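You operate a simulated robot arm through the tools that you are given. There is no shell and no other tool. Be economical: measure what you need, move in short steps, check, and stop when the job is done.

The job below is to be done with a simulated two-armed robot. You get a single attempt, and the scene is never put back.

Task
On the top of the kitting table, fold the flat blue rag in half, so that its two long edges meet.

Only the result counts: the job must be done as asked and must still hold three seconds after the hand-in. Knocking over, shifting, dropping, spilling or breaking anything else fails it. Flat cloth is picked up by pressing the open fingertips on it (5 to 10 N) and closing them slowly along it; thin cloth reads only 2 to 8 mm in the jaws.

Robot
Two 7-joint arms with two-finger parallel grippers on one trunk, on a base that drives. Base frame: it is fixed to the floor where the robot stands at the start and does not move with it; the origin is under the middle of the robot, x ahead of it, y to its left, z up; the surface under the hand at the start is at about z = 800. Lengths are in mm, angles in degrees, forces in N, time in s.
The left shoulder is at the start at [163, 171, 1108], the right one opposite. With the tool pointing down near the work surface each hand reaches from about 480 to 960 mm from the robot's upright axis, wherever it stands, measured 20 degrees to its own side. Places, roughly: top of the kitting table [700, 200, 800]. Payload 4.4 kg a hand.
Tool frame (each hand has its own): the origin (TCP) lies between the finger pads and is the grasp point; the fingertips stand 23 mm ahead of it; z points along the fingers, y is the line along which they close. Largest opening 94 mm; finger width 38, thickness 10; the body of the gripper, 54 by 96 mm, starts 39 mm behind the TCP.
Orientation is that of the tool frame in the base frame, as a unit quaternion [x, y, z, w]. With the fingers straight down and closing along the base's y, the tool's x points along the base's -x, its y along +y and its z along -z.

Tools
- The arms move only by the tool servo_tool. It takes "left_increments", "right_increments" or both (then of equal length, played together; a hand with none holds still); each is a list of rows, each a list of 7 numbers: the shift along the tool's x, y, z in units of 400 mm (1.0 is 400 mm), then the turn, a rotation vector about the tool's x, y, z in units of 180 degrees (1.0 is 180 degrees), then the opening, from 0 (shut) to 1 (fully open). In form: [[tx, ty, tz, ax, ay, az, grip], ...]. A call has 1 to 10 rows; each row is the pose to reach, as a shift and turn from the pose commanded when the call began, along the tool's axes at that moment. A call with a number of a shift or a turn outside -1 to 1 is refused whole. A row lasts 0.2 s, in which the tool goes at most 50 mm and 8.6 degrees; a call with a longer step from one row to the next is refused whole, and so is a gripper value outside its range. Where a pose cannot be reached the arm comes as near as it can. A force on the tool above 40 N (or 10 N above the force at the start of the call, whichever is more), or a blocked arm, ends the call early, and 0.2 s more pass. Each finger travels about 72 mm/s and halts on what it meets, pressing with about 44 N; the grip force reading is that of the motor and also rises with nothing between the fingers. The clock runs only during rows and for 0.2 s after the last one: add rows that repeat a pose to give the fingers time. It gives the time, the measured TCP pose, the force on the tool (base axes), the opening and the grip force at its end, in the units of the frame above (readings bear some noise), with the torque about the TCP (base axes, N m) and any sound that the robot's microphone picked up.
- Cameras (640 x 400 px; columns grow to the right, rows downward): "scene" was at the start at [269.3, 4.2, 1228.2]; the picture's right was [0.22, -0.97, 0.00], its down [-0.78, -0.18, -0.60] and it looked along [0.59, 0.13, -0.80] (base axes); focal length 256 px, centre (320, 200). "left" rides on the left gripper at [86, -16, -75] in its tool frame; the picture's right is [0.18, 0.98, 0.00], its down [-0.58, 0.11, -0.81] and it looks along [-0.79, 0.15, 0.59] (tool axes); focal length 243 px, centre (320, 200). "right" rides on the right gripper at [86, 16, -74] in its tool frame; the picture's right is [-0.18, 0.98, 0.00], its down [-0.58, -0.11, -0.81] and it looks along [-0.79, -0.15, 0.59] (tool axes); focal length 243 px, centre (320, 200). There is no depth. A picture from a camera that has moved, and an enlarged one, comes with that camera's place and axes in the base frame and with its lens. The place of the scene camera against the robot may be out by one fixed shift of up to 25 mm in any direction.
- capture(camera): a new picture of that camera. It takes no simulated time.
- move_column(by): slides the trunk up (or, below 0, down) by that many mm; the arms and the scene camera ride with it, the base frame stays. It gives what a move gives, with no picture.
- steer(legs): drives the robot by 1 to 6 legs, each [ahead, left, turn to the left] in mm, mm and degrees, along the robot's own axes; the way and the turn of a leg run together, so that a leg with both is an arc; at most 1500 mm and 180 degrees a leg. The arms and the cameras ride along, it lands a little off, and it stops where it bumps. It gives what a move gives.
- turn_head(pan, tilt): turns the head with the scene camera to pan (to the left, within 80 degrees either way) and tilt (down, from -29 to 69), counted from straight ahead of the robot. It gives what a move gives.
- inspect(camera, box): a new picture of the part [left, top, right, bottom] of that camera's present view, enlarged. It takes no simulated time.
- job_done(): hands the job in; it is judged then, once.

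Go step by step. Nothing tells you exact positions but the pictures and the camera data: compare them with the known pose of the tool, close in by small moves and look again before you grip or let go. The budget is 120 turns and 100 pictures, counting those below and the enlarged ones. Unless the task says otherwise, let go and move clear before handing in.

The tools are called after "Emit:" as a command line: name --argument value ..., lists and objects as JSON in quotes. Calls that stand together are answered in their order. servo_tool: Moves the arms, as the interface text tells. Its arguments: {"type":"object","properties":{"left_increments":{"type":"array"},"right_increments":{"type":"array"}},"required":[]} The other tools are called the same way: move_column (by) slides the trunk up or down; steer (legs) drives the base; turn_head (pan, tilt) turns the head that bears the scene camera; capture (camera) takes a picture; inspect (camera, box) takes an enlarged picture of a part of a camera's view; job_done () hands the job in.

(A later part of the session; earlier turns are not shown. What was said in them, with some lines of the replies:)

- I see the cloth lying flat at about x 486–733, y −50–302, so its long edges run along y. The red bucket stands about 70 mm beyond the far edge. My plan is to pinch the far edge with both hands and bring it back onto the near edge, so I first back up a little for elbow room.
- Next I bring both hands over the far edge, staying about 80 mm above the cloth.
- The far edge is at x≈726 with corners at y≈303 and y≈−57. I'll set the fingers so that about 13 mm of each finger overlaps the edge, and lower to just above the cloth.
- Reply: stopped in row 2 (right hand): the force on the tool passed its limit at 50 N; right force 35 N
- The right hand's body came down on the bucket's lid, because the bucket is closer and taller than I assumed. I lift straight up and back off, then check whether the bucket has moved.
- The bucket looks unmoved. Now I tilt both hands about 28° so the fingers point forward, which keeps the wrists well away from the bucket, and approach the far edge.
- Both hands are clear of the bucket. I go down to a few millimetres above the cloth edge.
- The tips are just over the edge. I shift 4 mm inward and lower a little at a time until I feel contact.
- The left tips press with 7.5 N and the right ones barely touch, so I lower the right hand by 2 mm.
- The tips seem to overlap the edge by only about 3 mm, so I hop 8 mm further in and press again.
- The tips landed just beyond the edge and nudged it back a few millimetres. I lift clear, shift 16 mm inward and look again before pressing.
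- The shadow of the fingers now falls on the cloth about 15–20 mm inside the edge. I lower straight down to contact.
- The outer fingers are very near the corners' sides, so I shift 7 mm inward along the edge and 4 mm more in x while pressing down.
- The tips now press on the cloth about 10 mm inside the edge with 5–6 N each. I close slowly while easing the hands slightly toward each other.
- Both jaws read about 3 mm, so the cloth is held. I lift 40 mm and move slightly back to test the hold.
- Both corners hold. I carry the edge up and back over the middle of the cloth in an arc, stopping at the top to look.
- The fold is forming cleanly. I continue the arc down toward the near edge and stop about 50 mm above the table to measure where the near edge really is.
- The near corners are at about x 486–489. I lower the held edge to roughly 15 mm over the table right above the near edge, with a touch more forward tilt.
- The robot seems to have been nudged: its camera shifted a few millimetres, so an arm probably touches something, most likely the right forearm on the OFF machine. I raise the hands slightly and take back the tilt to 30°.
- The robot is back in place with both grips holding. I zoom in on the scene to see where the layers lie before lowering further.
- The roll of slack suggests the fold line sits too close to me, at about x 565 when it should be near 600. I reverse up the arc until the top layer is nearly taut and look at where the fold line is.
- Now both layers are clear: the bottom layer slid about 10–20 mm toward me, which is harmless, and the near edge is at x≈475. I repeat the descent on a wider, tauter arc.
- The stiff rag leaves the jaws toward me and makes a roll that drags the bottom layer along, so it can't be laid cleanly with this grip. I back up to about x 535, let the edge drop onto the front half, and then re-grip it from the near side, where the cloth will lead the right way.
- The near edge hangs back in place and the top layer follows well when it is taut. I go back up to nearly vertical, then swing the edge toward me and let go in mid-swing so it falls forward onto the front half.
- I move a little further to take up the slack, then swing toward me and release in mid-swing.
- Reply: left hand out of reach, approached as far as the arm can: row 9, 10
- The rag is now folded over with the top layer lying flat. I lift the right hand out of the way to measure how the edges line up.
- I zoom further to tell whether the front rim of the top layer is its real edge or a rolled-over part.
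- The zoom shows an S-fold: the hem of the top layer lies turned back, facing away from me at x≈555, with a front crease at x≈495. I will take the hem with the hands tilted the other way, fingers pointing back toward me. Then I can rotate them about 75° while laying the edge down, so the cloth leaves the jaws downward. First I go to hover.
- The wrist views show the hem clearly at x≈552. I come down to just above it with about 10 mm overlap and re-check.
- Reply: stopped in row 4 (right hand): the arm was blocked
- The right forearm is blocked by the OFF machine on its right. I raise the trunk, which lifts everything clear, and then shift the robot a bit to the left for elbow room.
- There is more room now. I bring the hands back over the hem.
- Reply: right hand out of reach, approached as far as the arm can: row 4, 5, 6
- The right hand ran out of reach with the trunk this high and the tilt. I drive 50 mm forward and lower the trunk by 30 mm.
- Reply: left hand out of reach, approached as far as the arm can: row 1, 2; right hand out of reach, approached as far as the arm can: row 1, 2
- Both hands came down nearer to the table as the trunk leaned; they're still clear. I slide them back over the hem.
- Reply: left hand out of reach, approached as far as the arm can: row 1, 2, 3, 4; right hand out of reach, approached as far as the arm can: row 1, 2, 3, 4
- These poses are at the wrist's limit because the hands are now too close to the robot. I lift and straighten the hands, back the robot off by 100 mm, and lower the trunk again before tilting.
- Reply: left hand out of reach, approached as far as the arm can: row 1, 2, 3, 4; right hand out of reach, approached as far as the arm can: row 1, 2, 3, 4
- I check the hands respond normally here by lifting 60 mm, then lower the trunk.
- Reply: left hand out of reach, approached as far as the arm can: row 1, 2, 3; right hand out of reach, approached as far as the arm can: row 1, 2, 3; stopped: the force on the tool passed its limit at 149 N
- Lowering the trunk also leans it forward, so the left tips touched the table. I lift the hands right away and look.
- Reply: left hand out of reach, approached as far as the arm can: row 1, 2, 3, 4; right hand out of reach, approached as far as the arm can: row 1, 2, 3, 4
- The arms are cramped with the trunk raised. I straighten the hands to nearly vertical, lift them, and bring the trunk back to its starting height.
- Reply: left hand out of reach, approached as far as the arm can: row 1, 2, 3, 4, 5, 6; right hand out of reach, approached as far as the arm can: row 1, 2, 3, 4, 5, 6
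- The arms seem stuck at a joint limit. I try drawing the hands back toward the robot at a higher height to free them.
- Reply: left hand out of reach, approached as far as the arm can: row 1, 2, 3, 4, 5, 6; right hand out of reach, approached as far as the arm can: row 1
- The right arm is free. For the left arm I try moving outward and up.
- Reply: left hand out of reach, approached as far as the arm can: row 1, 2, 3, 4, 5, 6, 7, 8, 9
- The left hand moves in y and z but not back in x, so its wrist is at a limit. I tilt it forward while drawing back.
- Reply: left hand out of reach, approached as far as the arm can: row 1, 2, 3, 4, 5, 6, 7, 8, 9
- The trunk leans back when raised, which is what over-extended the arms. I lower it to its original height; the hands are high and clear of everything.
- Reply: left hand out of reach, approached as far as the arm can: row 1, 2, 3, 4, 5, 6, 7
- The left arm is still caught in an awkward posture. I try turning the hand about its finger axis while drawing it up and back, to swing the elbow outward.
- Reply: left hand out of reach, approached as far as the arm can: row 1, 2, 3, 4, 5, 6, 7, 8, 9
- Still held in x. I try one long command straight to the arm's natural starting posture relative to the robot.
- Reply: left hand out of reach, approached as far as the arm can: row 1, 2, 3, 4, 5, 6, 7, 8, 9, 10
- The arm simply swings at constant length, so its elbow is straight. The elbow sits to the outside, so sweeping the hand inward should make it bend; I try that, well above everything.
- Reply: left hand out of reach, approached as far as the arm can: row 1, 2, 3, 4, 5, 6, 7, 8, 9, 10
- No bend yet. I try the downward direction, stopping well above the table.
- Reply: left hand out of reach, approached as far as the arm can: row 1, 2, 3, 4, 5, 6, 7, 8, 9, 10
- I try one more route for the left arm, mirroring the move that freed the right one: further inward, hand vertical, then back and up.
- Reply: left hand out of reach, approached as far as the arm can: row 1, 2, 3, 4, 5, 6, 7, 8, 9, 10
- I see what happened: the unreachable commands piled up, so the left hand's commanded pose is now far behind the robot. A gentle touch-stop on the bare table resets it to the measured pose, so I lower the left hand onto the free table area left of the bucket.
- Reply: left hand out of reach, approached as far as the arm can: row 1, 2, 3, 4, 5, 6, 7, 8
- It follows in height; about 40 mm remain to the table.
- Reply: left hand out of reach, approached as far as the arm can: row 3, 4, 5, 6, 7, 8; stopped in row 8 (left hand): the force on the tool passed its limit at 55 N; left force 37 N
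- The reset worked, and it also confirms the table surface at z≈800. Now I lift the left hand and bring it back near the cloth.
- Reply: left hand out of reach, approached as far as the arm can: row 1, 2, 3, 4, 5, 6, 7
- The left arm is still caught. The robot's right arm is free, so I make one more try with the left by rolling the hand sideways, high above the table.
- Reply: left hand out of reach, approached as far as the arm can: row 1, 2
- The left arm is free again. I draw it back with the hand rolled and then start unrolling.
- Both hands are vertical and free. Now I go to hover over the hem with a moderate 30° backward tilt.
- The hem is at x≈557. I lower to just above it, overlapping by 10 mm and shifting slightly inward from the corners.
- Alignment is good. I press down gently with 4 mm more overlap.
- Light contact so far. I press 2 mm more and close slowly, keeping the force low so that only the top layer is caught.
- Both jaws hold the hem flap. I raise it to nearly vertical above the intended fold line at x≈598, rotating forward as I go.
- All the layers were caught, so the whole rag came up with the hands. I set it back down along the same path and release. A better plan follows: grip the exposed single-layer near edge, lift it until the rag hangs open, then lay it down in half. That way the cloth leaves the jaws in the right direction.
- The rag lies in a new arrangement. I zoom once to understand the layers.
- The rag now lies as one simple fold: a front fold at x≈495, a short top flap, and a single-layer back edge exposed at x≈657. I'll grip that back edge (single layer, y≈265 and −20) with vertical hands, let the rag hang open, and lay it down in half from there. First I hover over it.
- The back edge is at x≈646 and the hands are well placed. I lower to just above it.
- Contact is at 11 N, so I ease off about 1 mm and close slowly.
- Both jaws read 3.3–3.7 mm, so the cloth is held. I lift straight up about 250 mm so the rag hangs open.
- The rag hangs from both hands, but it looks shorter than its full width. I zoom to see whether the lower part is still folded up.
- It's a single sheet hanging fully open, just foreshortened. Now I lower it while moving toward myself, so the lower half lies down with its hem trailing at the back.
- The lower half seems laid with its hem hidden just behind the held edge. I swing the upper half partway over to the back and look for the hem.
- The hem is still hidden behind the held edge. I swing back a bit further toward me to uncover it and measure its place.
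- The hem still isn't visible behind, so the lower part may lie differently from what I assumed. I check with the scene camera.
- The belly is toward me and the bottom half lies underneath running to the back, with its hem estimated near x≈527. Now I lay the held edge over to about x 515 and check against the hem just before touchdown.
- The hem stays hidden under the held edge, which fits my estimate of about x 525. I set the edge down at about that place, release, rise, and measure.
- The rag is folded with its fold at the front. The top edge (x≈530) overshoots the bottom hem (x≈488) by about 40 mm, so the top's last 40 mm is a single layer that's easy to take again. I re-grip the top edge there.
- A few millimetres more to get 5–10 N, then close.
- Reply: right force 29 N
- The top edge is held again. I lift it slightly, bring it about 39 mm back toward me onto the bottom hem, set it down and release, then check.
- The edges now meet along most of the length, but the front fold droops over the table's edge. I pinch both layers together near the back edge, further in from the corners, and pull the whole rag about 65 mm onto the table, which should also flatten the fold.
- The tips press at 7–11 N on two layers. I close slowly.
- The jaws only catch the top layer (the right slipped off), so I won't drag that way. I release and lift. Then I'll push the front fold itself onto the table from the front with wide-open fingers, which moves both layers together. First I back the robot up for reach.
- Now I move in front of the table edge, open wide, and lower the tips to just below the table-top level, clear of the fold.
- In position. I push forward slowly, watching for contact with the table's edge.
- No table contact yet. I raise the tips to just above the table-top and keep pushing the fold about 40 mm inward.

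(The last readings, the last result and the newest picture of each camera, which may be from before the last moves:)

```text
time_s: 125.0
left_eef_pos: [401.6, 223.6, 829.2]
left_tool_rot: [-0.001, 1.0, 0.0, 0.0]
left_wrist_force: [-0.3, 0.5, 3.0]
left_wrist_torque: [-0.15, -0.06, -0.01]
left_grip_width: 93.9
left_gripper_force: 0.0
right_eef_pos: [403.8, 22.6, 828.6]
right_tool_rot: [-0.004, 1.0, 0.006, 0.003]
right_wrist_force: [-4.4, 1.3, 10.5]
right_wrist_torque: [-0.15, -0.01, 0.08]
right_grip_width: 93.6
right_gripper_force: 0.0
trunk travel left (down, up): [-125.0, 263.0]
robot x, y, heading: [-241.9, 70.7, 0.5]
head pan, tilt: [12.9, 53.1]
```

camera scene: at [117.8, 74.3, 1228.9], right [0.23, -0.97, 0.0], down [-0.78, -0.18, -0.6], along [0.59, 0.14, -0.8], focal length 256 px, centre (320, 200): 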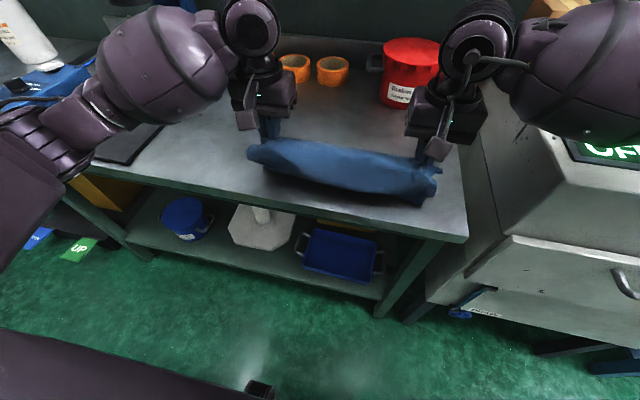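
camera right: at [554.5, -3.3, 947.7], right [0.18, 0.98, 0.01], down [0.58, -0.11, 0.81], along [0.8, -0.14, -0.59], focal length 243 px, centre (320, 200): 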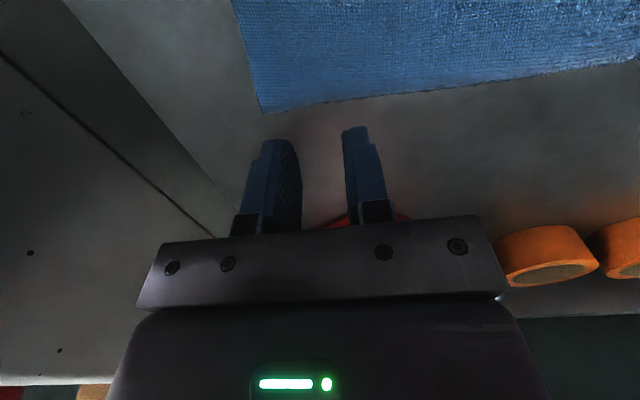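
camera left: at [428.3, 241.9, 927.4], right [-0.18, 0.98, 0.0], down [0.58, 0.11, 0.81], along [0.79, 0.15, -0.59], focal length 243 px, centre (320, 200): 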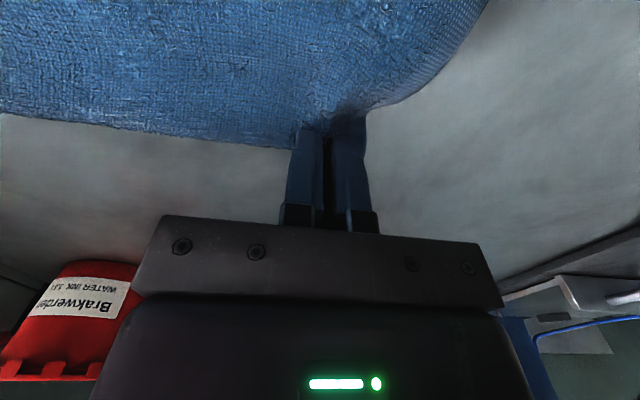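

I've pushed as far as planned. I lift straight up, clear the view, and take the final look.

Emit:
servo_tool --left_increments '[[0, 0, -0.05, 0, 0, 0, 1], [0, 0, -0.12, 0, 0, 0, 1], [-0.06, 0.0, -0.22, 0, 0, 0, 0.8], [-0.16, 0.0, -0.31, 0, 0, 0, 0.6], [-0.27, 0.0, -0.36, 0, 0, 0, 0.5], [-0.38, 0.0, -0.4, 0, 0, 0, 0.5], [-0.48, 0.0, -0.4, 0, 0, 0, 0.5], [-0.48, 0.0, -0.4, 0, 0, 0, 0.5]]' --right_increments '[[0, 0, -0.05, 0, 0, 0, 1], [0, 0, -0.12, 0, 0, 0, 1], [-0.06, 0.0, -0.22, 0, 0, 0, 0.8], [-0.16, 0.0, -0.31, 0, 0, 0, 0.6], [-0.27, 0.0, -0.36, 0, 0, 0, 0.5], [-0.38, 0.0, -0.4, 0, 0, 0, 0.5], [-0.48, 0.0, -0.4, 0, 0, 0, 0.5], [-0.48, 0.0, -0.4, 0, 0, 0, 0.5]]'

Emit:
inspect --camera "scene" --box '[240, 70, 480, 220]'

```text
refused: row 4 steps farther than a row can; nothing moved
```

```text
2.67 times, centred on (360, 145) of scene
camera zoom: at [25.5, 74.3, 1229.4], right [0.23, -0.97, 0.0], down [-0.78, -0.18, -0.6], along [0.59, 0.14, -0.8], focal length 682 px, centre (213, 347)
```

zoom: 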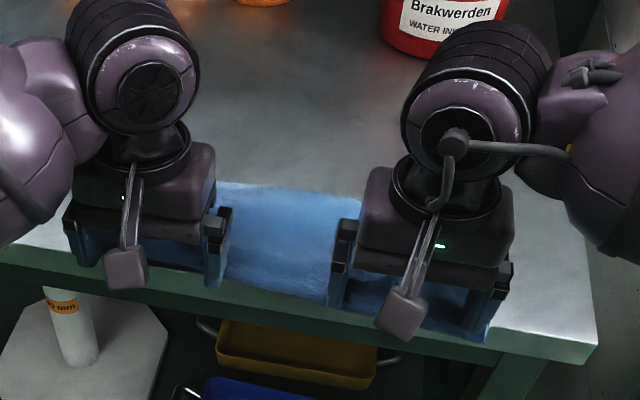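

One step in that move was too long, so it was refused and the last picture shows the hands still in place. Even so, between them the fold lies back on the table and the back edges have moved along with it as one body. I lift straight up and clear.

Emit:
servo_tool --left_increments '[[0, 0, -0.04, 0, 0, 0, 1], [0, 0, -0.1, 0, 0, 0, 1], [0, 0, -0.18, 0, 0, 0, 1], [0, 0, -0.26, 0, 0, 0, 0.8], [0, 0, -0.34, 0, 0, 0, 0.6], [0, 0, -0.4, 0, 0, 0, 0.5], [0, 0, -0.4, 0, 0, 0, 0.5]]' --right_increments '[[0, 0, -0.04, 0, 0, 0, 1], [0, 0, -0.1, 0, 0, 0, 1], [0, 0, -0.18, 0, 0, 0, 1], [0, 0, -0.26, 0, 0, 0, 0.8], [0, 0, -0.34, 0, 0, 0, 0.6], [0, 0, -0.4, 0, 0, 0, 0.5], [0, 0, -0.4, 0, 0, 0, 0.5]]'

```text
time_s: 126.6
left_eef_pos: [404.6, 224.5, 986.7]
left_tool_rot: [-0.002, 1.0, 0.0, -0.001]
left_wrist_force: [0.5, -0.2, -0.6]
left_wrist_torque: [-0.02, 0.02, 0.0]
left_grip_width: 47.1
left_gripper_force: 0.0
right_eef_pos: [405.8, 20.4, 987.5]
right_tool_rot: [-0.003, 1.0, 0.005, 0.0]
right_wrist_force: [0.9, 0.6, -0.2]
right_wrist_torque: [-0.01, 0.03, 0.0]
right_grip_width: 47.4
right_gripper_force: 0.0
trunk travel left (down, up): [-125.0, 263.0]
robot x, y, heading: [-245.8, 68.4, 0.3]
head pan, tilt: [12.9, 53.1]
```

The hands are open and well clear, and no pictures are left. From the last views the rag lies folded in half on the table with its long edges together, so I hand in.

Emit:
job_done

```text
The job is handed in.
```

I folded the blue rag in half on the kitting table and handed it in, but I had no pictures left to check the finished fold.

- **Edges:** In the last clear view, the long edges met along most of their length, to within roughly 10 mm. The top layer was slightly rucked at the left back corner, and I did not flatten it.
- **Position:** The fold then hung about 20 mm over the front of the table, so I pushed it back with open fingers. In the final picture the hands hid much of the rag. The part between them had its fold back at about the table's front edge, and both layers seemed to have moved together.
- **Contacts:** Early on, the right hand came down on the red bucket's lid at about 50 N, and the bucket did not appear to move. The right arm also pressed against something, probably the OFF machine, more than once. The left fingertips hit the bare table at about 149 N when I lowered the trunk. I saw nothing knocked over or displaced.
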